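You operate a simulated robot arm through the tools that you are given. There is no shell and no other tool.

Carry out the task below with a simulated robot arm. There is one attempt and no reset: what you move stays moved.

TASK
Open the silver slat mould and fit the 50mm stop block at its yellow clamp end.
Fine: lid on the steel rest.

Only the result counts: the job must be done as asked and must still hold three seconds after the hand-in. Knocking over, shifting, dropping, spilling or breaking anything else fails it. A push-on lid holds only when it is set on centred and level and pressed home; a screw cap is set on level and turned clockwise until tight.

THE ROBOT
A 7-joint arm with a two-finger parallel gripper, fixed in place. Base frame: the origin is at the foot of the arm, x ahead of it, y to its left, z up; the work surface is at about z = 86. Readings come in cm, rad, newtons and seconds.
With the tool pointing down near the work surface it reaches from about 40 to 90 cm from the base axis. Its first joint turns from -2.496 to 2.496 rad. Payload 3 kg.
The tool frame sits at the grasp point between the pads (the TCP): z along the fingers, y along the line on which they close. The tips reach 3 cm beyond it. The gripper opens to 9.4 cm. The fingers are 2.8 cm wide and 1 cm thick; the gripper's body (5 by 9.6 cm) begins 5.5 cm behind the TCP.
Orientation is that of the tool frame in the base frame, as [roll, pitch, yaw] about the fixed x, y, z axes, in that order (R = Rz(yaw) Ry(pitch) Rx(roll)). With the fingers straight down and closing along the base's y, the tool's x points along the base's -x, its y along +y and its z along -z.

THE INTERFACE
- The arm moves only by the tool play_rows. Its arguments are lists of equal length, an entry for each row: "delta_rot": the turn, a rotation vector about the tool's x, y, z in rad, a list of three; "dp": the shift along the tool's x, y, z in cm, a list of three; "claw": the closure, from 0 (fully open) to 1 (shut). In form: {"delta_rot": [[wx, wy, wz], ...], "dp": [[x, y, z], ...], "claw": [claw, ...]}. A call has 1 to 20 rows; each row is the pose to reach, as a shift and turn from the pose commanded when the call began, along the tool's axes at that moment. Each row takes 0.2 s and may step no farther than 5 cm and 0.15 rad from the row before; otherwise, or with a gripper value out of range, the whole call is refused. Where a pose cannot be reached the arm comes as near as it can. A force on the tool above 70 N (or 10 N above the force at the start of the call, whichever is more), or a blocked arm, ends the call early, and 0.2 s more pass. Each finger travels about 7.2 cm/s and halts on what it meets, pressing with about 41 N; the grip force reading is that of the motor and also rises with nothing between the fingers. The clock runs only during rows and for 0.2 s after the last one: add rows that repeat a pose to give the fingers time. It gives the time, the measured TCP pose, the force on the tool (base axes), the opening and the grip force at its end, in the units of the frame above (readings bear some noise), with the torque about the TCP (base axes, N m) and any sound that the robot's microphone picked up.
- Cameras (640 x 400 px; columns grow to the right, rows downward): "scene" is fixed at [22.04, -49.83, 164.55]; the picture's right is [0.75, -0.66, 0.00], its down [-0.41, -0.46, -0.79] and it looks along [0.52, 0.59, -0.61] (base axes); focal length 365 px, centre (320, 200). "wrist" rides on the gripper at [7.6, 1.4, -10.2] in the tool frame; the picture's right is [-0.18, 0.98, 0.00], its down [-0.75, -0.14, -0.64] and it looks along [-0.63, -0.12, 0.77] (tool axes); focal length 243 px, centre (320, 200). There is no depth. A picture from a camera that has moved, and an enlarged one, comes with that camera's place and axes in the base frame and with its lens.
- capture(camera): a new picture of that camera. It takes no simulated time.
- close_up(camera, box): a new picture of the part [left, top, right, bottom] of that camera's present view, enlarged. It takes no simulated time.
- job_done(): hands the job in; it is judged then, once.

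Places have to be worked out from the pictures, the camera data and where the tool is seen. Open the gripper and draw the arm clear of the work before you hand the job in, unless the task says otherwise.

The tools are called after "Request:" as name(argument=value, ...) on one line, values as JSON. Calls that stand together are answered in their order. play_rows: Moves the arm, as the interface text tells. Its arguments: {"type":"object","properties":{"delta_rot":{"type":"array","items":{"type":"array","items":{"type":"number"}}},"dp":{"type":"array","items":{"type":"array","items":{"type":"number"}}},"claw":{"type":"array","items":{"type":"number"}}},"required":["delta_rot","dp","claw"]} The other tools are called the same way: capture (camera) takes a picture; close_up (camera, box) takes an enlarged picture of a part of a camera's view; job_done () hands the job in.

At the start:

```text
t: 0.0
eef_pos: [49.03, 24.13, 122.16]
orientation: [3.141, -0.001, -3.14]
wrist_force: [0.4, 0.4, -0.3]
wrist_torque: [0.0, -0.03, -0.02]
opening: 9.41
finger_force: 0.1
```

scene: 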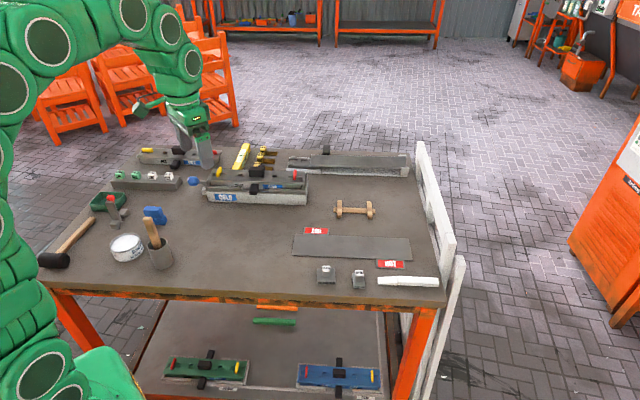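
wrist: 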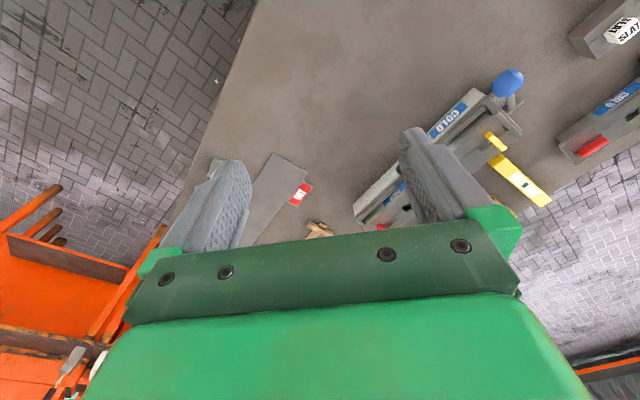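

I'll begin by taking enlarged pictures of the table to identify the moulds, the stop blocks and the steel rest.

Request:
close_up(camera="scene", box=[180, 130, 340, 230])

Request:
close_up(camera="scene", box=[280, 210, 440, 310])

Request:
close_up(camera="scene", box=[100, 130, 260, 230])

Request:
close_up(camera="scene", box=[280, 130, 440, 230])

```text
4.00 times, centred on (260, 180) of scene
camera zoom: at [22.04, -49.83, 164.55], right [0.75, -0.66, 0.0], down [-0.41, -0.46, -0.79], along [0.52, 0.59, -0.61], focal length 1459 px, centre (560, 280)
```

zoom: 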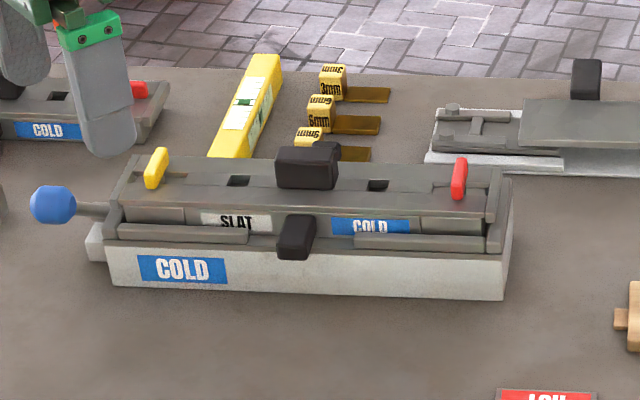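

```text
4.00 times, centred on (360, 260) of scene
camera zoom: at [22.04, -49.83, 164.55], right [0.75, -0.66, 0.0], down [-0.41, -0.46, -0.79], along [0.52, 0.59, -0.61], focal length 1459 px, centre (160, -40)
```

zoom: 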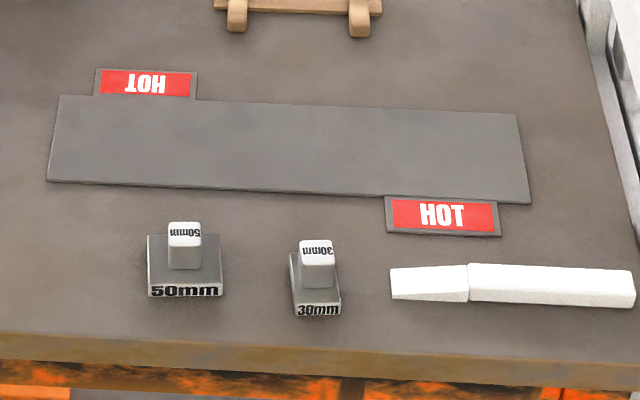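

```text
4.00 times, centred on (180, 180) of scene
camera zoom: at [22.04, -49.83, 164.55], right [0.75, -0.66, 0.0], down [-0.41, -0.46, -0.79], along [0.52, 0.59, -0.61], focal length 1459 px, centre (880, 280)
```

zoom: 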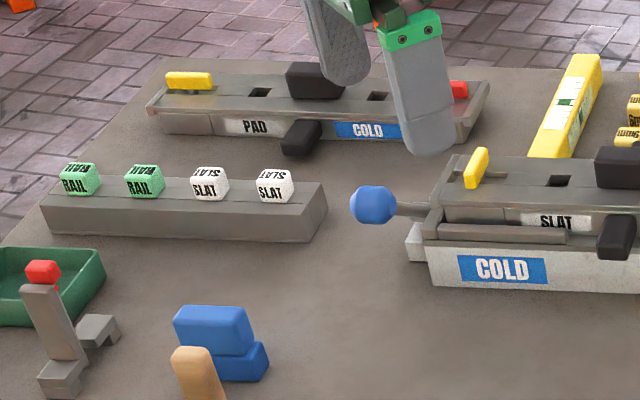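

```text
4.00 times, centred on (360, 180) of scene
camera zoom: at [22.04, -49.83, 164.55], right [0.75, -0.66, 0.0], down [-0.41, -0.46, -0.79], along [0.52, 0.59, -0.61], focal length 1459 px, centre (160, 280)
```

zoom: 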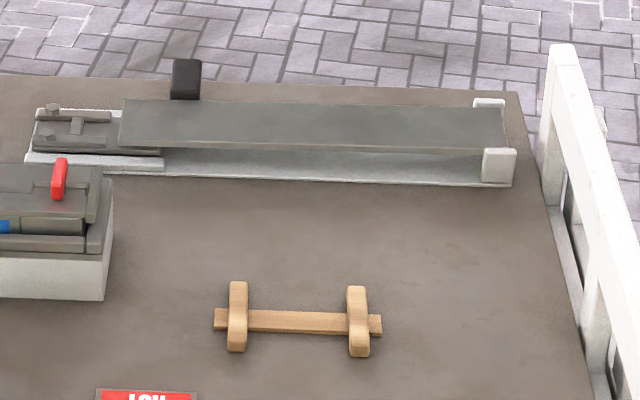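

The silver slat mould (labelled SLAT, on a "COLD" base) is around (73, 42), with a yellow clamp at its left end. I'll move the hand up over it and turn it so the wrist camera can inspect the lid, the clamps and the handle.

Request:
play_rows(delta_rot=[[0, 0, -0.131], [0, 0, -0.262], [0, 0, -0.393], [0, 0, -0.524], [0, 0, -0.655], [0, 0, -0.785], [0, 0, -0.785]], dp=[[-3, 2.3, 0], [-6, 4.6, 0], [-9, 7, 0], [-12, 9.3, 0], [-15, 11.6, 0], [-18, 14, 0], [-18, 14, 0]], claw=[0, 0, 0, 0, 0, 0, 0])

Request:
capture(camera="wrist")

Request:
capture(camera="scene")

```text
t: 1.6
eef_pos: [66.15, 37.83, 120.38]
orientation: [-3.14, -0.001, -2.356]
wrist_force: [0.3, 1.0, -0.4]
wrist_torque: [0.02, 0.01, -0.01]
opening: 9.37
finger_force: 0.1
out of reach, approached as far as the arm can: row 6, 7
```

```text
taken
camera wrist: at [59.88, 33.46, 130.59], right [-0.57, 0.82, 0.0], down [0.63, 0.43, 0.64], along [0.53, 0.36, -0.77], focal length 243 px, centre (320, 200)
```

wrist: 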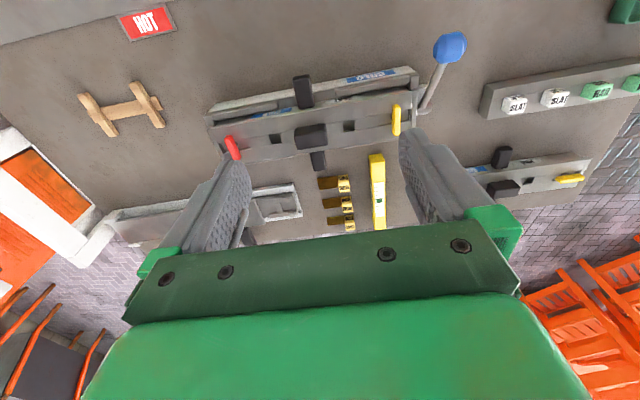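

```text
taken
```

scene: 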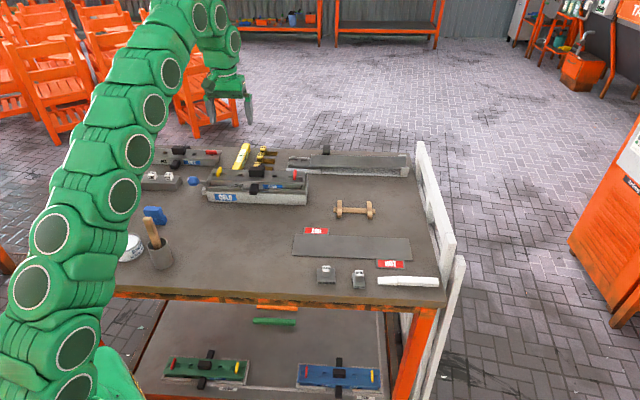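

The mould is in view. I'll zoom in on it and the things near it from the wrist camera.

Request:
close_up(camera="wrist", box=[200, 60, 440, 210])

Request:
close_up(camera="wrist", box=[380, 30, 480, 150])

Request:
close_up(camera="wrist", box=[440, 60, 640, 220])

Request:
close_up(camera="wrist", box=[60, 0, 260, 250])

Request:
close_up(camera="scene", box=[140, 340, 400, 400])

Request:
close_up(camera="scene", box=[180, 150, 320, 220])

```text
2.67 times, centred on (320, 135) of wrist
camera zoom: at [59.88, 33.46, 130.59], right [-0.57, 0.82, 0.0], down [0.63, 0.43, 0.64], along [0.53, 0.36, -0.77], focal length 647 px, centre (320, 373)
```

zoom: 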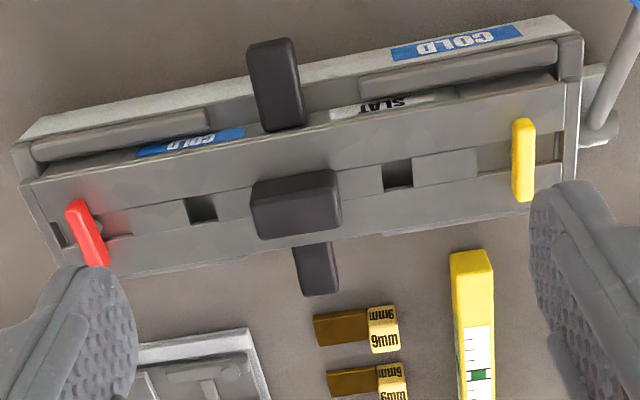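

```text
3.33 times, centred on (430, 90) of wrist
camera zoom: at [59.88, 33.46, 130.59], right [-0.57, 0.82, 0.0], down [0.63, 0.43, 0.64], along [0.53, 0.36, -0.77], focal length 809 px, centre (-47, 567)
```

zoom: 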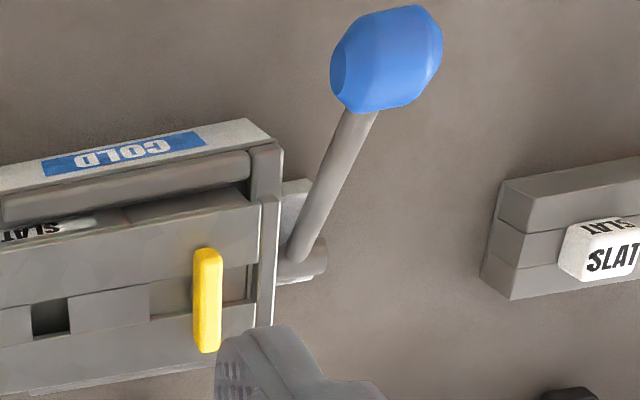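

```text
2.50 times, centred on (540, 140) of wrist
camera zoom: at [59.88, 33.46, 130.59], right [-0.57, 0.82, 0.0], down [0.63, 0.43, 0.64], along [0.53, 0.36, -0.77], focal length 606 px, centre (-230, 350)
```

zoom: 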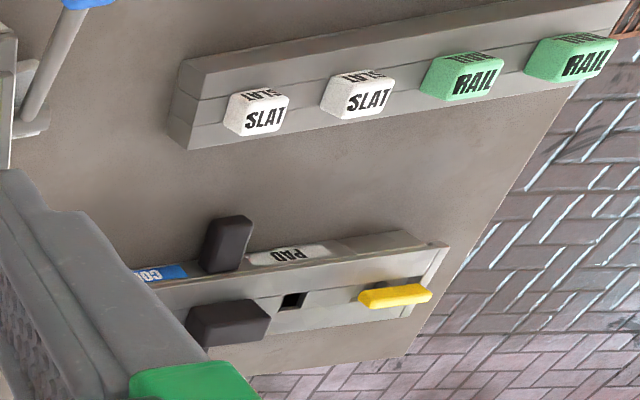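

```text
1.60 times, centred on (160, 125) of wrist
camera zoom: at [59.88, 33.46, 130.59], right [-0.57, 0.82, 0.0], down [0.63, 0.43, 0.64], along [0.53, 0.36, -0.77], focal length 388 px, centre (576, 320)
```

zoom: 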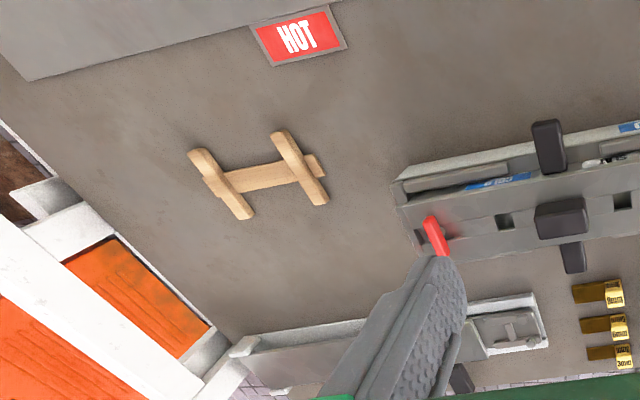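

```text
2.46 times, centred on (270, 370) of scene
camera zoom: at [22.04, -49.83, 164.55], right [0.75, -0.66, 0.0], down [-0.41, -0.46, -0.79], along [0.52, 0.59, -0.61], focal length 898 px, centre (443, -218)
```

zoom: 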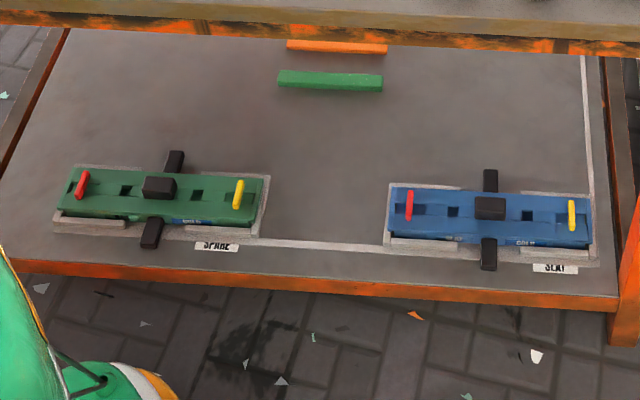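

```text
4.57 times, centred on (250, 185) of scene
camera zoom: at [22.04, -49.83, 164.55], right [0.75, -0.66, 0.0], down [-0.41, -0.46, -0.79], along [0.52, 0.59, -0.61], focal length 1668 px, centre (640, 269)
```

zoom: 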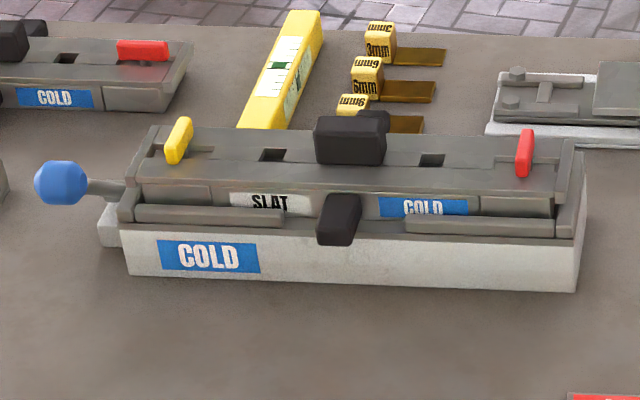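

I need to settle what the "steel rest" is, so I'll zoom in on the HOT plate, the wooden cradle, the long rack at the back right and the remaining tools.

Request:
close_up(camera="scene", box=[280, 135, 420, 195])

Request:
close_up(camera="scene", box=[285, 220, 345, 260])

Request:
close_up(camera="scene", box=[350, 230, 430, 290])

Request:
close_up(camera="scene", box=[305, 255, 375, 300])

Request:
close_up(camera="scene", box=[180, 160, 260, 210])

Request:
close_up(camera="scene", box=[250, 160, 330, 210])

```text
4.57 times, centred on (350, 165) of scene
camera zoom: at [22.04, -49.83, 164.55], right [0.75, -0.66, 0.0], down [-0.41, -0.46, -0.79], along [0.52, 0.59, -0.61], focal length 1668 px, centre (183, 360)
```

zoom: 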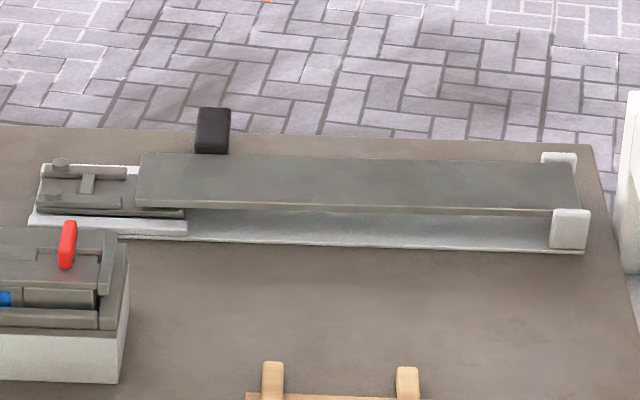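

```text
10.00 times, centred on (315, 240) of scene
camera zoom: at [22.04, -49.83, 164.55], right [0.75, -0.66, 0.0], down [-0.41, -0.46, -0.79], along [0.52, 0.59, -0.61], focal length 3649 px, centre (370, -200)
```

zoom: 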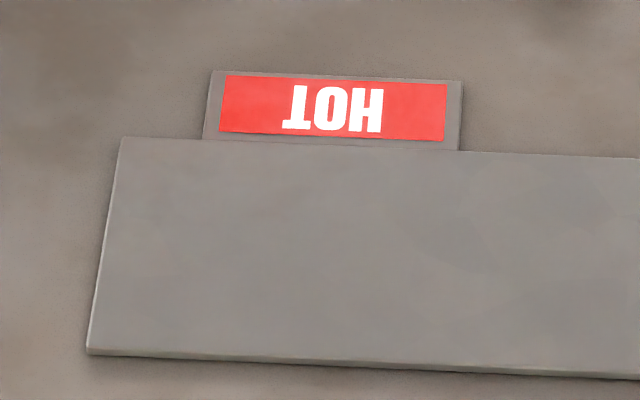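

```text
6.67 times, centred on (390, 260) of scene
camera zoom: at [22.04, -49.83, 164.55], right [0.75, -0.66, 0.0], down [-0.41, -0.46, -0.79], along [0.52, 0.59, -0.61], focal length 2432 px, centre (-147, -200)
```

zoom: 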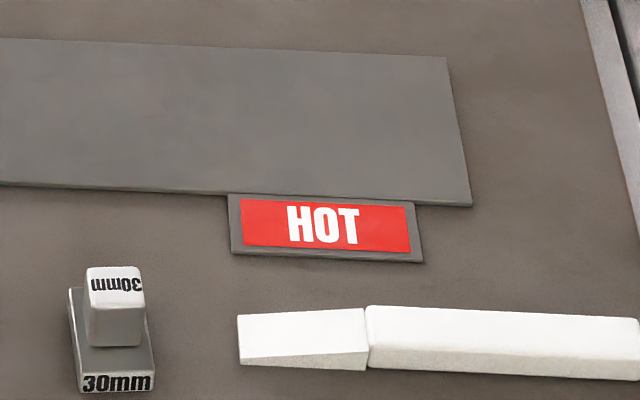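

```text
8.89 times, centred on (340, 278) of scene
camera zoom: at [22.04, -49.83, 164.55], right [0.75, -0.66, 0.0], down [-0.41, -0.46, -0.79], along [0.52, 0.59, -0.61], focal length 3243 px, centre (142, -489)
```

zoom: 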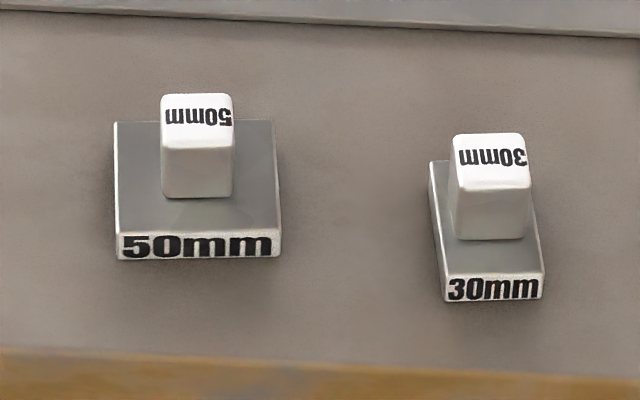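

```text
8.00 times, centred on (220, 185) of scene
camera zoom: at [22.04, -49.83, 164.55], right [0.75, -0.66, 0.0], down [-0.41, -0.46, -0.79], along [0.52, 0.59, -0.61], focal length 2919 px, centre (1120, 320)
```

zoom: 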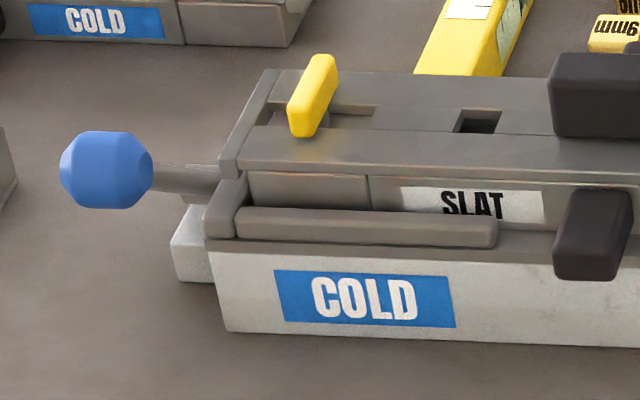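

```text
8.00 times, centred on (290, 185) of scene
camera zoom: at [22.04, -49.83, 164.55], right [0.75, -0.66, 0.0], down [-0.41, -0.46, -0.79], along [0.52, 0.59, -0.61], focal length 2919 px, centre (560, 320)
```

zoom: 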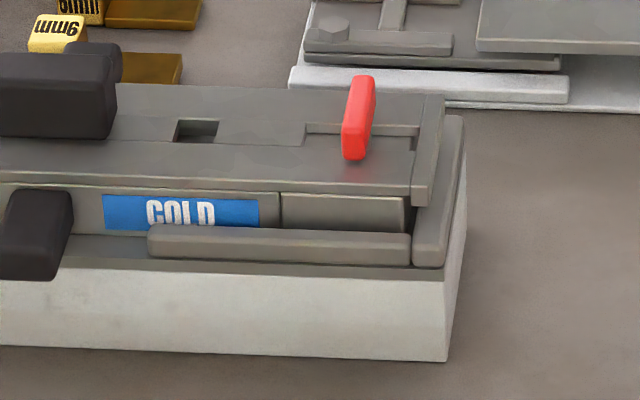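

I read the lid as held by two cross-bars (yellow and red) that must be turned in line with their slots, with a black knob in the centre for lifting. The flat steel plate with the HOT tags, around (81, 0), is the only reachable metal rest. Next I'll lower the hand over the yellow clamp for a closer look.

Request:
play_rows(delta_rot=[[0, 0, 0], [0, 0, 0], [0, 0, 0], [0, 0, 0], [0, 0, 0]], dp=[[-1.4, 1.96, 2.4], [-2.8, 3.9, 4.9], [-4.2, 5.9, 7.3], [-5.6, 7.9, 9.8], [-7.0, 9.8, 12.2]], claw=[0, 0, 0, 0, 0])

Request:
capture(camera="wrist")

Request:
close_up(camera="wrist", box=[200, 40, 460, 220])

Request:
close_up(camera="scene", box=[160, 100, 340, 220])

```text
t: 2.8
eef_pos: [64.2, 49.83, 108.32]
orientation: [3.141, 0.0, -2.354]
wrist_force: [0.1, -0.3, -0.5]
wrist_torque: [0.03, 0.02, 0.0]
opening: 9.44
finger_force: 0.0
```

```text
taken
camera wrist: at [57.81, 45.41, 118.45], right [-0.56, 0.83, 0.0], down [0.63, 0.43, 0.64], along [0.53, 0.36, -0.77], focal length 243 px, centre (320, 200)
```

wrist: 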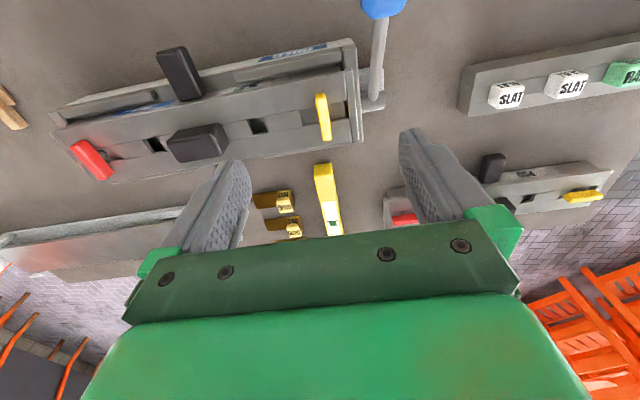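

```text
2.22 times, centred on (330, 130) of wrist
camera zoom: at [57.81, 45.41, 118.45], right [-0.56, 0.83, 0.0], down [0.63, 0.43, 0.64], along [0.53, 0.36, -0.77], focal length 539 px, centre (298, 356)
```

zoom: 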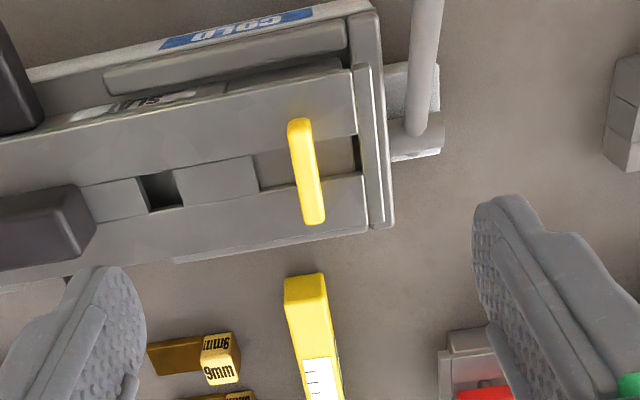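

```text
3.33 times, centred on (250, 160) of scene
camera zoom: at [22.04, -49.83, 164.55], right [0.75, -0.66, 0.0], down [-0.41, -0.46, -0.79], along [0.52, 0.59, -0.61], focal length 1216 px, centre (553, 333)
```

zoom: 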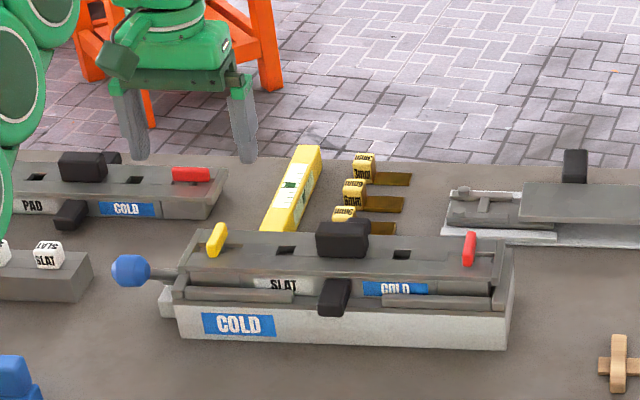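

Triangulating from the two wrist pictures puts the yellow bar's top at about (65.1, 50.9, 95.0), and the bar is about 4.6 cm long across the lid. I'll go part-way down over it with the claw narrowed and check the alignment.

Request:
play_rows(delta_rot=[[0, 0, 0], [0, 0, 0], [0, 0, 0], [0, 0, 0]], dp=[[-0.7, 0.05, 2.5], [-1.36, 0.1, 5.0], [-1.36, 0.1, 7.3], [-1.36, 0.1, 7.3]], claw=[0.7, 0.7, 0.7, 0.7])

Request:
capture(camera="wrist")

Request:
close_up(camera="wrist", box=[220, 60, 420, 200])

Request:
close_up(camera="scene", box=[180, 130, 280, 200])

```text
t: 3.8
eef_pos: [64.98, 50.73, 100.84]
orientation: [3.142, -0.001, -2.357]
wrist_force: [-0.4, -0.4, 0.1]
wrist_torque: [0.01, -0.01, 0.03]
opening: 2.82
finger_force: 0.1
```

```text
taken
camera wrist: at [58.73, 46.35, 111.07], right [-0.56, 0.83, 0.0], down [0.63, 0.43, 0.64], along [0.53, 0.36, -0.77], focal length 243 px, centre (320, 200)
```

wrist: 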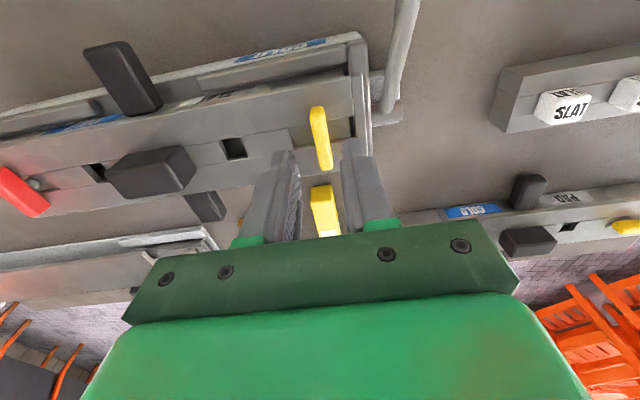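

```text
2.86 times, centred on (320, 130) of wrist
camera zoom: at [58.73, 46.35, 111.07], right [-0.56, 0.83, 0.0], down [0.63, 0.43, 0.64], along [0.53, 0.36, -0.77], focal length 693 px, centre (320, 400)
```

zoom: 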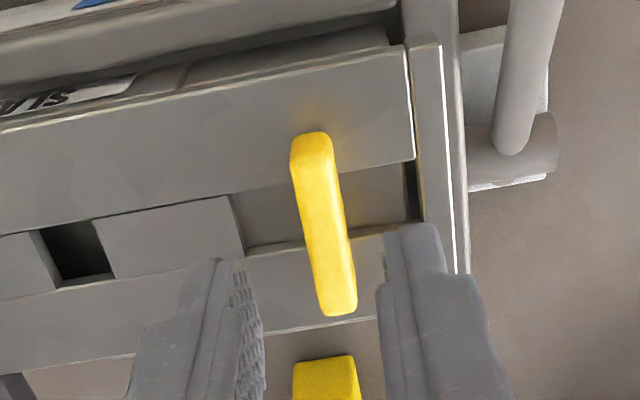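

```text
5.71 times, centred on (230, 165) of scene
camera zoom: at [22.04, -49.83, 164.55], right [0.75, -0.66, 0.0], down [-0.41, -0.46, -0.79], along [0.52, 0.59, -0.61], focal length 2085 px, centre (834, 400)
```

zoom: 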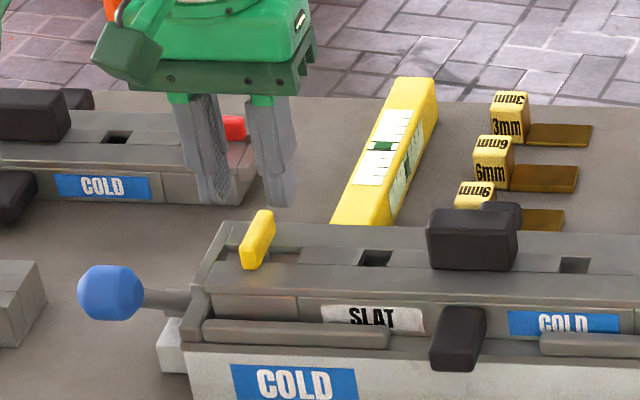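

The fingers straddle the yellow bar and are centred on it. I'll lower in small steps until the tips are just above the lid, then look again before closing.

Request:
play_rows(delta_rot=[[0, 0, 0], [0, 0, 0], [0, 0, 0], [0, 0, 0]], dp=[[0, 0, 1.2], [0, 0, 2.2], [0, 0, 3.0], [0, 0, 3.0]], claw=[0.7, 0.7, 0.7, 0.7])

Request:
close_up(camera="wrist", box=[240, 60, 400, 200])

Request:
close_up(camera="scene", box=[190, 140, 270, 200])

```text
t: 4.8
eef_pos: [65.16, 50.77, 97.96]
orientation: [3.141, 0.0, -2.359]
wrist_force: [0.6, 0.4, 0.4]
wrist_torque: [0.02, -0.01, 0.03]
opening: 2.79
finger_force: 0.0
```

```text
2.86 times, centred on (320, 130) of wrist
camera zoom: at [58.69, 46.34, 108.09], right [-0.56, 0.83, 0.0], down [0.63, 0.43, 0.64], along [0.53, 0.36, -0.77], focal length 693 px, centre (320, 400)
```

zoom: 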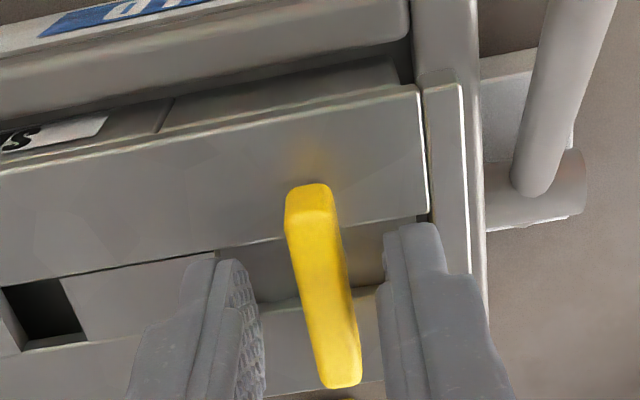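

```text
6.67 times, centred on (230, 170) of scene
camera zoom: at [22.04, -49.83, 164.55], right [0.75, -0.66, 0.0], down [-0.41, -0.46, -0.79], along [0.52, 0.59, -0.61], focal length 2432 px, centre (920, 400)
```

zoom: 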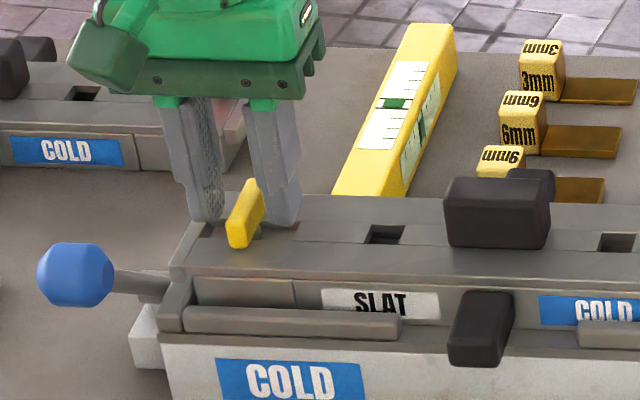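

The tips are level with the bar's top and the bar lies between them. I'll go down another centimetre slowly, watching the force.

Request:
play_rows(delta_rot=[[0, 0, 0], [0, 0, 0], [0, 0, 0], [0, 0, 0]], dp=[[0, 0, 0.3], [0, 0, 0.6], [0, 0, 0.9], [0, 0, 0.9]], claw=[0.7, 0.7, 0.7, 0.7])

Request:
close_up(camera="wrist", box=[240, 80, 400, 220])

Request:
close_up(camera="scene", box=[200, 150, 250, 190])

```text
t: 5.8
eef_pos: [65.08, 50.7, 97.18]
orientation: [3.141, -0.001, -2.357]
wrist_force: [-2.2, -2.0, 8.9]
wrist_torque: [-0.1, 0.16, 0.04]
opening: 2.83
finger_force: 0.0
```

```text
2.86 times, centred on (320, 150) of wrist
camera zoom: at [58.7, 46.29, 107.3], right [-0.56, 0.83, 0.0], down [0.63, 0.43, 0.64], along [0.53, 0.36, -0.77], focal length 693 px, centre (320, 343)
```

zoom: 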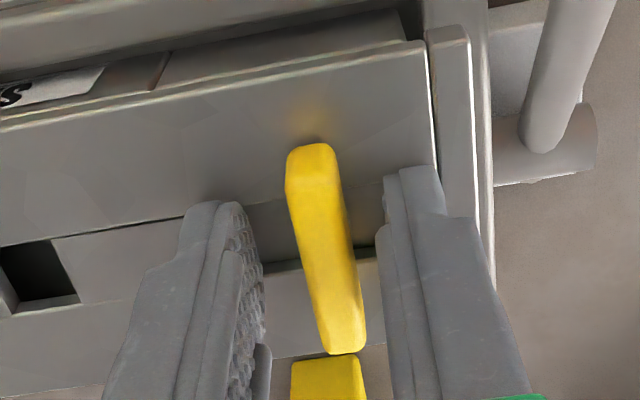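

```text
10.00 times, centred on (225, 170) of scene
camera zoom: at [22.04, -49.83, 164.55], right [0.75, -0.66, 0.0], down [-0.41, -0.46, -0.79], along [0.52, 0.59, -0.61], focal length 3649 px, centre (1270, 500)
```

zoom: 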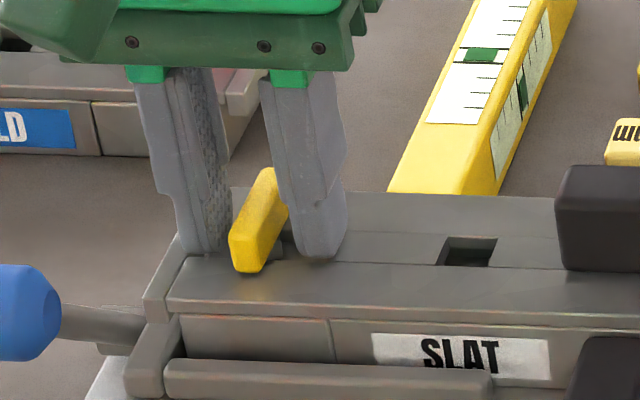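

Contact came at a TCP z of about 97.15, so the lid surface is at about 94.1 and the bar stands roughly 1 cm above it. I'll back off 2 mm and close on the bar.

Request:
play_rows(delta_rot=[[0, 0, 0], [0, 0, 0], [0, 0, 0], [0, 0, 0]], dp=[[0, 0, -0.2], [0, 0, -0.2], [0, 0, -0.2], [0, 0, -0.2]], claw=[0.7, 1, 1, 1])

Request:
close_up(camera="wrist", box=[240, 80, 400, 220])

```text
t: 6.8
eef_pos: [65.16, 50.73, 97.2]
orientation: [3.141, -0.001, -2.355]
wrist_force: [-3.1, 0.8, 0.6]
wrist_torque: [0.21, 0.03, -0.02]
opening: 0.97
finger_force: 41.1
```

```text
2.86 times, centred on (320, 150) of wrist
camera zoom: at [58.7, 46.29, 107.42], right [-0.56, 0.83, 0.0], down [0.63, 0.43, 0.64], along [0.53, 0.36, -0.77], focal length 693 px, centre (320, 343)
```

zoom: 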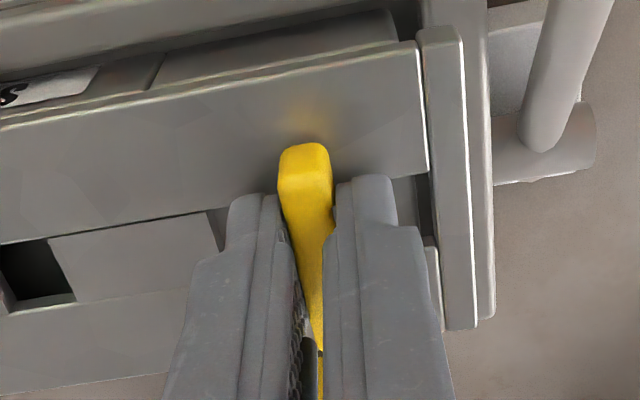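

The bar is gripped (opening 0.97). I'll try a small counter-clockwise turn first (seen from above) and read the torque.

Request:
play_rows(delta_rot=[[0, 0, -0.1], [0, 0, -0.2], [0, 0, -0.3], [0, 0, -0.3]], dp=[[0, 0, 0], [0, 0, 0], [0, 0, 0], [0, 0, 0]], claw=[1, 1, 1, 1])

Request:
close_up(camera="wrist", box=[240, 80, 400, 220])

Request:
close_up(camera="scene", box=[200, 150, 250, 190])

```text
t: 7.8
eef_pos: [65.08, 50.66, 97.34]
orientation: [-3.141, 0.001, -2.055]
wrist_force: [3.5, -2.5, -0.4]
wrist_torque: [-0.3, -0.03, -0.02]
opening: 0.97
finger_force: 41.1
```

```text
2.86 times, centred on (320, 150) of wrist
camera zoom: at [60.31, 44.54, 107.42], right [-0.78, 0.62, 0.0], down [0.48, 0.6, 0.64], along [0.4, 0.5, -0.77], focal length 693 px, centre (320, 343)
```

zoom: 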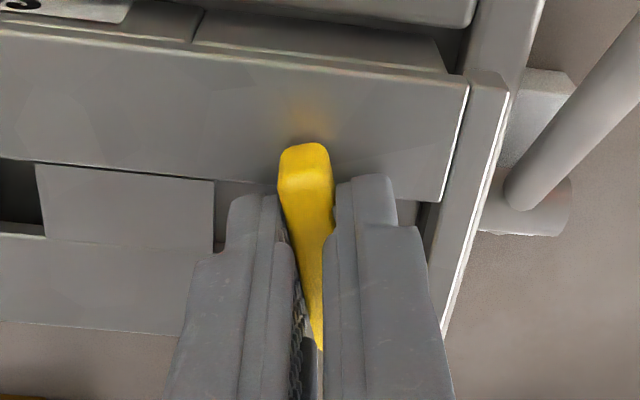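

```text
10.00 times, centred on (225, 170) of scene
camera zoom: at [22.04, -49.83, 164.55], right [0.75, -0.66, 0.0], down [-0.41, -0.46, -0.79], along [0.52, 0.59, -0.61], focal length 3649 px, centre (1270, 500)
```

zoom: 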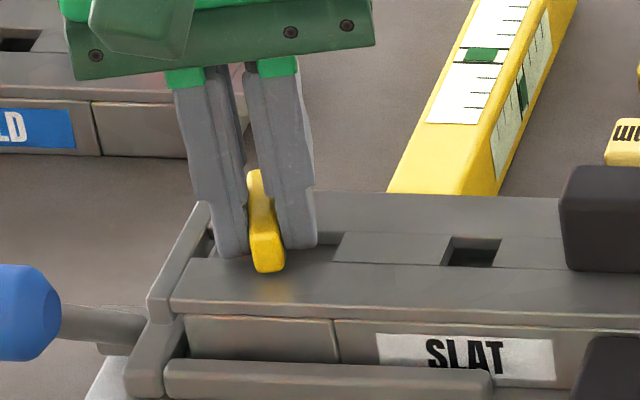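

The bar turns freely with almost no torque. I'll continue counter-clockwise in steps toward a quarter turn.

Request:
play_rows(delta_rot=[[0, 0, -0.14], [0, 0, -0.28], [0, 0, -0.42], [0, 0, -0.56], [0, 0, -0.7], [0, 0, -0.7]], dp=[[0, 0, 0], [0, 0, 0], [0, 0, 0], [0, 0, 0], [0, 0, 0], [0, 0, 0]], claw=[1, 1, 1, 1, 1, 1])

Request:
close_up(camera="wrist", box=[220, 60, 420, 220])

Request:
close_up(camera="scene", box=[200, 150, 250, 190])

```text
t: 9.2
eef_pos: [65.06, 50.61, 97.39]
orientation: [3.142, 0.001, -1.356]
wrist_force: [0.7, -0.5, 0.3]
wrist_torque: [0.11, -0.1, 0.0]
opening: 0.96
finger_force: 41.3
```

```text
2.50 times, centred on (320, 140) of wrist
camera zoom: at [65.36, 42.93, 107.47], right [-1.0, -0.03, 0.0], down [-0.02, 0.77, 0.64], along [-0.02, 0.64, -0.77], focal length 606 px, centre (320, 350)
```

zoom: 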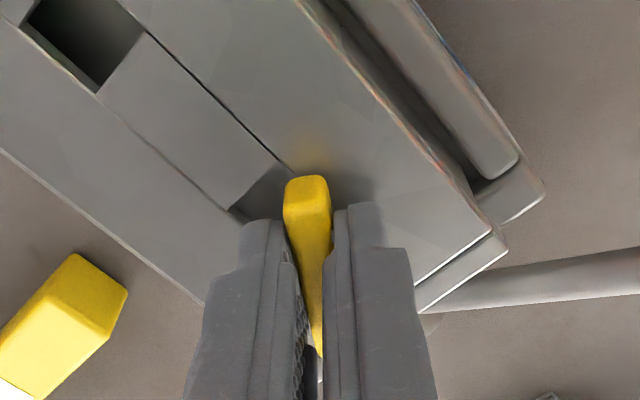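

```text
10.00 times, centred on (225, 170) of scene
camera zoom: at [22.04, -49.83, 164.55], right [0.75, -0.66, 0.0], down [-0.41, -0.46, -0.79], along [0.52, 0.59, -0.61], focal length 3649 px, centre (1270, 500)
```

zoom: 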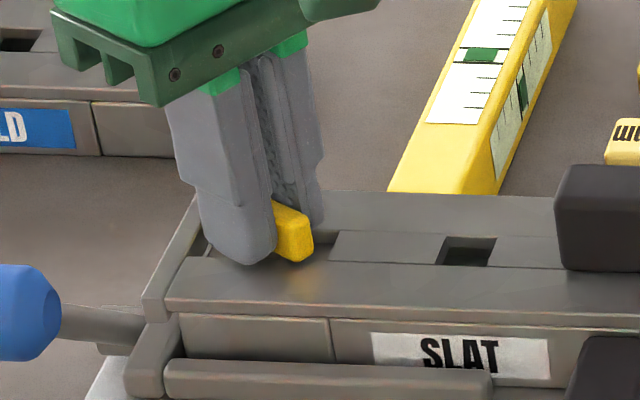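

The turn is about 57° done with low forces. I'll complete the quarter turn so the bar lies along the lid's length.

Request:
play_rows(delta_rot=[[0, 0, -0.14], [0, 0, -0.28], [0, 0, -0.42], [0, 0, -0.565], [0, 0, -0.565]], dp=[[0, 0, 0], [0, 0, 0], [0, 0, 0], [0, 0, 0], [0, 0, 0]], claw=[1, 1, 1, 1, 1])

Request:
close_up(camera="wrist", box=[220, 60, 420, 220])

Request:
close_up(camera="scene", box=[200, 150, 250, 190])

```text
t: 10.4
eef_pos: [65.03, 50.53, 97.2]
orientation: [3.14, 0.0, -0.789]
wrist_force: [0.2, 0.7, -2.1]
wrist_torque: [0.43, 0.49, 0.05]
opening: 0.94
finger_force: 41.7
```

```text
2.50 times, centred on (320, 140) of wrist
camera zoom: at [69.44, 44.25, 107.46], right [-0.83, -0.56, 0.0], down [-0.43, 0.63, 0.64], along [-0.36, 0.53, -0.77], focal length 606 px, centre (320, 350)
```

zoom: 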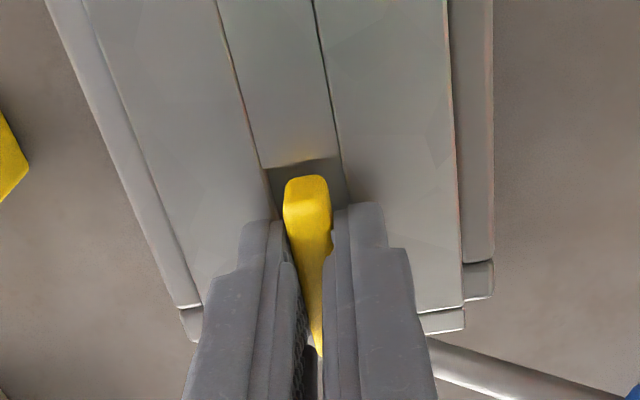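

```text
10.00 times, centred on (225, 170) of scene
camera zoom: at [22.04, -49.83, 164.55], right [0.75, -0.66, 0.0], down [-0.41, -0.46, -0.79], along [0.52, 0.59, -0.61], focal length 3649 px, centre (1270, 500)
```

zoom: 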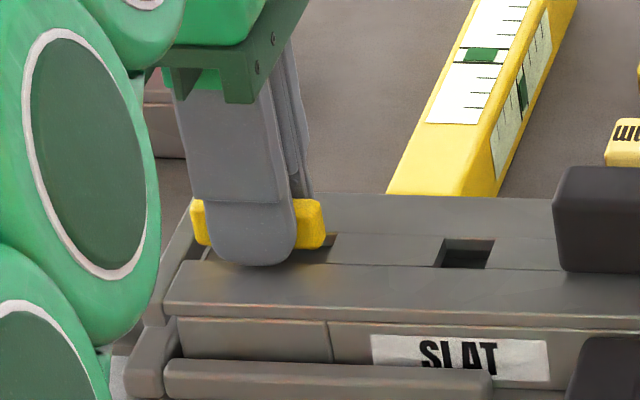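

The yellow bar now lies in line with its slot. I'll open a little and lift clear to verify.

Request:
play_rows(delta_rot=[[0, 0, 0], [0, 0, 0], [0, 0, 0], [0, 0, 0], [0, 0, 0], [0, 0, 0]], dp=[[0, 0, 0], [0, 0, 0], [0, 0, -1], [0, 0, -4], [0, 0, -8], [0, 0, -8]], claw=[0.7, 0.7, 0.7, 0.7, 0.7, 0.7])

Request:
capture(camera="wrist")

Request:
close_up(camera="wrist", box=[220, 0, 420, 160])

Request:
close_up(camera="scene", box=[180, 140, 320, 220])

```text
t: 11.8
eef_pos: [65.06, 50.69, 105.35]
orientation: [3.14, 0.0, -0.79]
wrist_force: [-0.4, -0.2, 0.0]
wrist_torque: [-0.02, 0.0, 0.01]
opening: 2.83
finger_force: 0.1
```

```text
taken
camera wrist: at [69.42, 44.33, 115.49], right [-0.83, -0.56, 0.0], down [-0.43, 0.63, 0.64], along [-0.36, 0.53, -0.77], focal length 243 px, centre (320, 200)
```

wrist: 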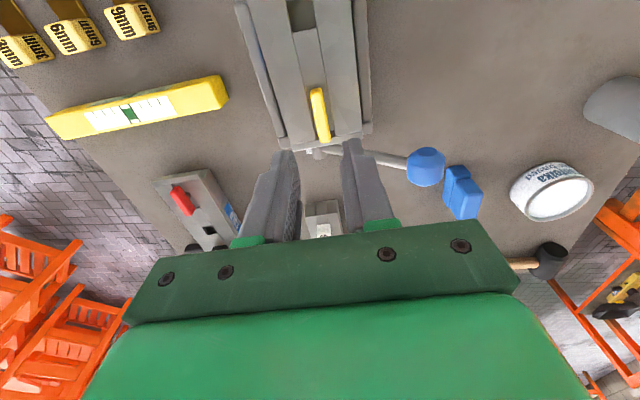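

```text
2.50 times, centred on (320, 80) of wrist
camera zoom: at [69.42, 44.33, 115.49], right [-0.83, -0.56, 0.0], down [-0.43, 0.63, 0.64], along [-0.36, 0.53, -0.77], focal length 606 px, centre (320, 500)
```

zoom: 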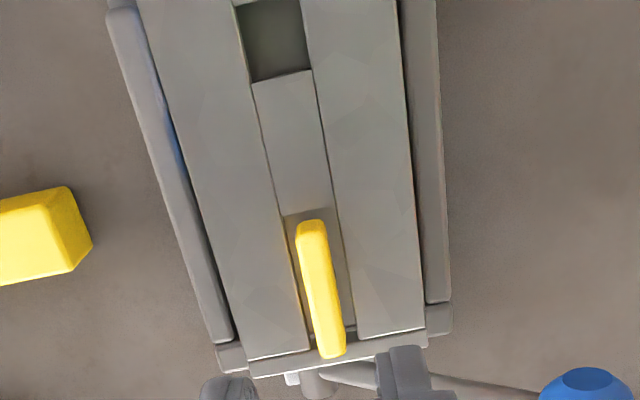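

```text
4.57 times, centred on (250, 180) of scene
camera zoom: at [22.04, -49.83, 164.55], right [0.75, -0.66, 0.0], down [-0.41, -0.46, -0.79], along [0.52, 0.59, -0.61], focal length 1668 px, centre (640, 291)
```

zoom: 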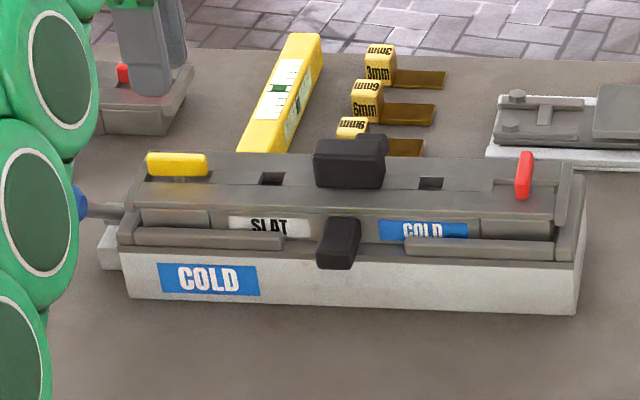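

The yellow clamp is in line and clear, with the bar just inside its slot. The red clamp is near (83.2, 32.4), so I'll move there and turn the hand back so the fingers close along the mould.

Request:
play_rows(delta_rot=[[0, 0, 0.143], [0, 0, 0.286], [0, 0, 0.429], [0, 0, 0.571], [0, 0, 0.714], [0, 0, 0.857], [0, 0, 1.0], [0, 0, 1.143], [0, 0, 1.285], [0, 0, 1.428], [0, 0, 1.571], [0, 0, 1.571]], dp=[[2.3, 0, 0], [4.7, 0, 0], [7.0, 0, 0], [9.4, 0, 0], [11.7, 0, 0], [14.0, 0, 0], [16.4, 0, 0], [18.7, 0, 0], [21.1, 0, 0.4], [23.4, 0, 0.8], [25.3, 0, 1.2], [25.3, 0, 1.2]], claw=[0.7, 0.7, 0.7, 0.7, 0.7, 0.7, 0.7, 0.7, 0.7, 0.7, 0.7, 0.7])

Request:
capture(camera="wrist")

Request:
close_up(camera="wrist", box=[220, 40, 420, 180])

Request:
close_up(camera="scene", box=[240, 120, 340, 200])

```text
t: 14.4
eef_pos: [81.49, 31.93, 102.96]
orientation: [-3.141, 0.0, -2.361]
wrist_force: [-0.1, 0.4, -0.3]
wrist_torque: [0.02, 0.01, -0.03]
opening: 2.83
finger_force: 0.1
out of reach, approached as far as the arm can: row 9, 10, 11, 12
```

```text
taken
camera wrist: at [75.18, 27.73, 113.08], right [-0.56, 0.83, 0.0], down [0.64, 0.43, 0.64], along [0.53, 0.36, -0.77], focal length 243 px, centre (320, 200)
```

wrist: 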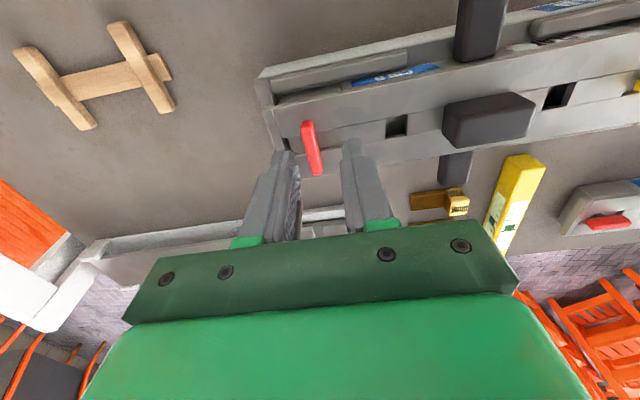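

```text
2.86 times, centred on (320, 110) of wrist
camera zoom: at [75.18, 27.73, 113.08], right [-0.56, 0.83, 0.0], down [0.64, 0.43, 0.64], along [0.53, 0.36, -0.77], focal length 693 px, centre (320, 457)
```

zoom: 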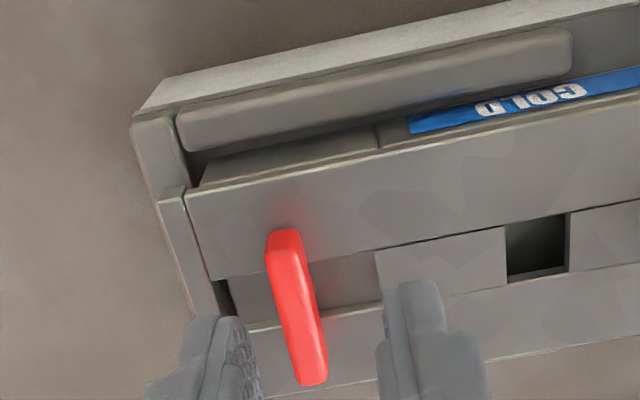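

```text
5.00 times, centred on (290, 160) of scene
camera zoom: at [22.04, -49.83, 164.55], right [0.75, -0.66, 0.0], down [-0.41, -0.46, -0.79], along [0.52, 0.59, -0.61], focal length 1824 px, centre (470, 400)
```

zoom: 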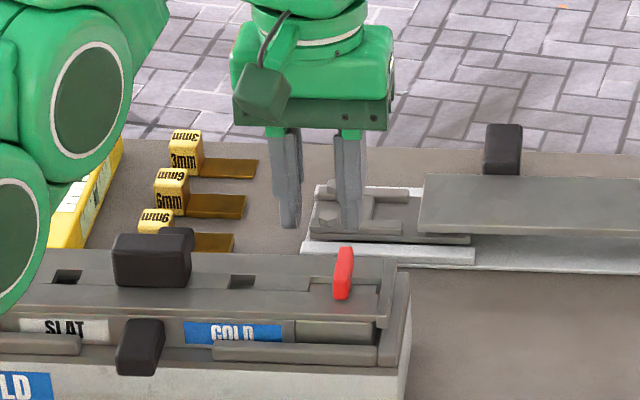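

The red bar is at about (82.6, 32.5), near the edge of reach. I'll descend first, to where the reach is longer, and then ease forward over it.

Request:
play_rows(delta_rot=[[0, 0, 0], [0, 0, 0], [0, 0, 0], [0, 0, 0]], dp=[[0, -0.37, 2.0], [-0.6, -0.37, 4.0], [-1.15, -0.37, 4.0], [-1.15, -0.37, 4.0]], claw=[0.7, 0.7, 0.7, 0.7])

Request:
close_up(camera="wrist", box=[220, 60, 420, 200])

```text
t: 15.4
eef_pos: [82.57, 32.69, 98.86]
orientation: [3.141, 0.001, -2.361]
wrist_force: [0.1, 0.1, 0.4]
wrist_torque: [-0.02, 0.03, 0.04]
opening: 2.82
finger_force: 0.1
```

```text
2.86 times, centred on (320, 130) of wrist
camera zoom: at [76.23, 28.31, 109.08], right [-0.56, 0.83, 0.0], down [0.64, 0.43, 0.64], along [0.53, 0.36, -0.77], focal length 693 px, centre (320, 400)
```

zoom: 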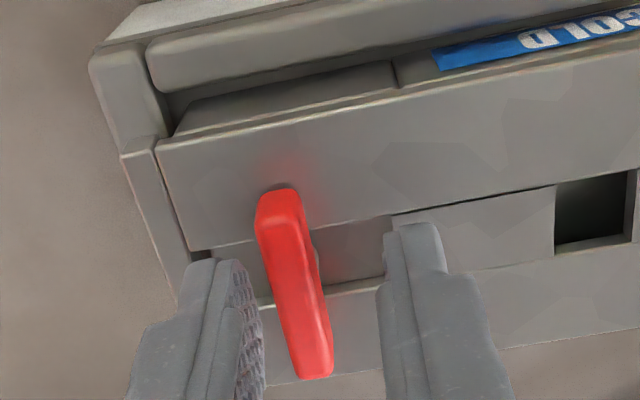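

Using both ends of the bar, I refine the red pivot to about (83.4, 32.7). I'll shift about 0.6 cm each way to centre on it, then lower to gripping height.

Request:
play_rows(delta_rot=[[0, 0, 0], [0, 0, 0], [0, 0, 0], [0, 0, 0], [0, 0, 0]], dp=[[-0.3, -0.57, 0], [-0.57, -0.57, 0.5], [-0.57, -0.57, 1.0], [-0.57, -0.57, 1.5], [-0.57, -0.57, 1.5]], claw=[0.7, 0.7, 0.7, 0.7, 0.7])

Request:
close_up(camera="wrist", box=[220, 80, 420, 220])

Request:
close_up(camera="scene", box=[260, 150, 340, 210])

```text
t: 16.6
eef_pos: [83.34, 32.59, 97.56]
orientation: [3.141, 0.001, -2.363]
wrist_force: [-0.4, -0.6, 0.3]
wrist_torque: [-0.01, -0.02, -0.01]
opening: 2.82
finger_force: 0.0
out of reach, approached as far as the arm can: row 2, 3
```

```text
2.86 times, centred on (320, 150) of wrist
camera zoom: at [77.02, 28.31, 107.67], right [-0.56, 0.83, 0.0], down [0.63, 0.43, 0.64], along [0.53, 0.36, -0.77], focal length 693 px, centre (320, 343)
```

zoom: 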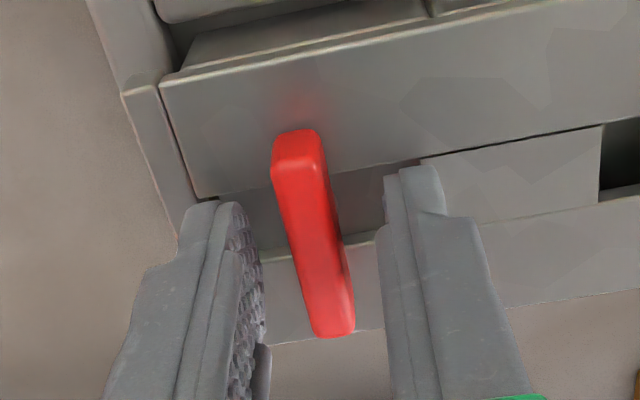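

```text
6.67 times, centred on (300, 180) of scene
camera zoom: at [22.04, -49.83, 164.55], right [0.75, -0.66, 0.0], down [-0.41, -0.46, -0.79], along [0.52, 0.59, -0.61], focal length 2432 px, centre (453, 333)
```

zoom: 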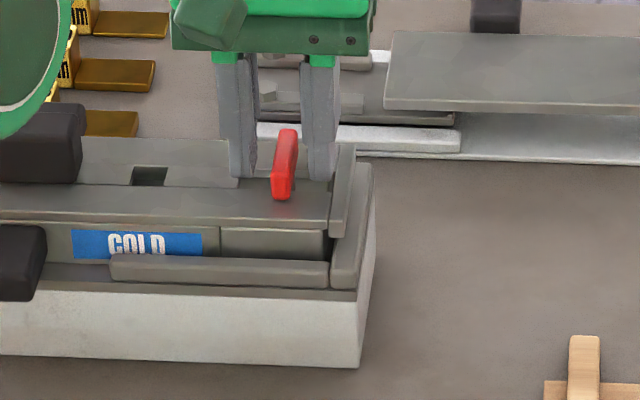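

The red bar is centred between the fingers. I'll lower 2 mm more and close on it.

Request:
play_rows(delta_rot=[[0, 0, 0], [0, 0, 0], [0, 0, 0], [0, 0, 0]], dp=[[0, 0, 0.2], [0, 0, 0.2], [0, 0, 0.2], [0, 0, 0.2]], claw=[0.7, 1, 1, 1])

Request:
close_up(camera="wrist", box=[220, 80, 420, 220])

```text
t: 17.6
eef_pos: [83.52, 32.66, 97.35]
orientation: [-3.141, -0.002, -2.361]
wrist_force: [0.2, -2.7, 0.4]
wrist_torque: [-0.29, 0.13, 0.47]
opening: 0.97
finger_force: 40.7
```

```text
2.86 times, centred on (320, 150) of wrist
camera zoom: at [77.01, 28.3, 107.41], right [-0.56, 0.83, 0.0], down [0.64, 0.43, 0.64], along [0.53, 0.36, -0.77], focal length 693 px, centre (320, 343)
```

zoom: 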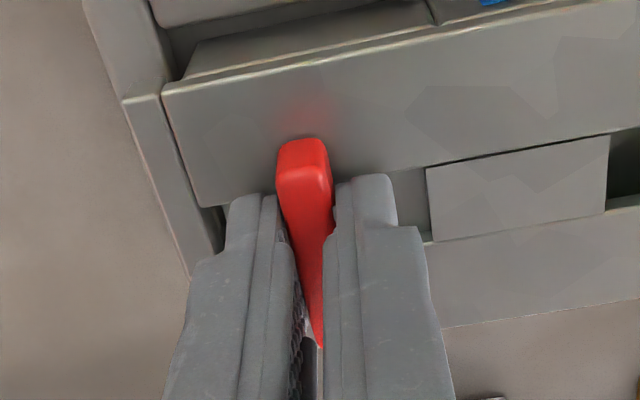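

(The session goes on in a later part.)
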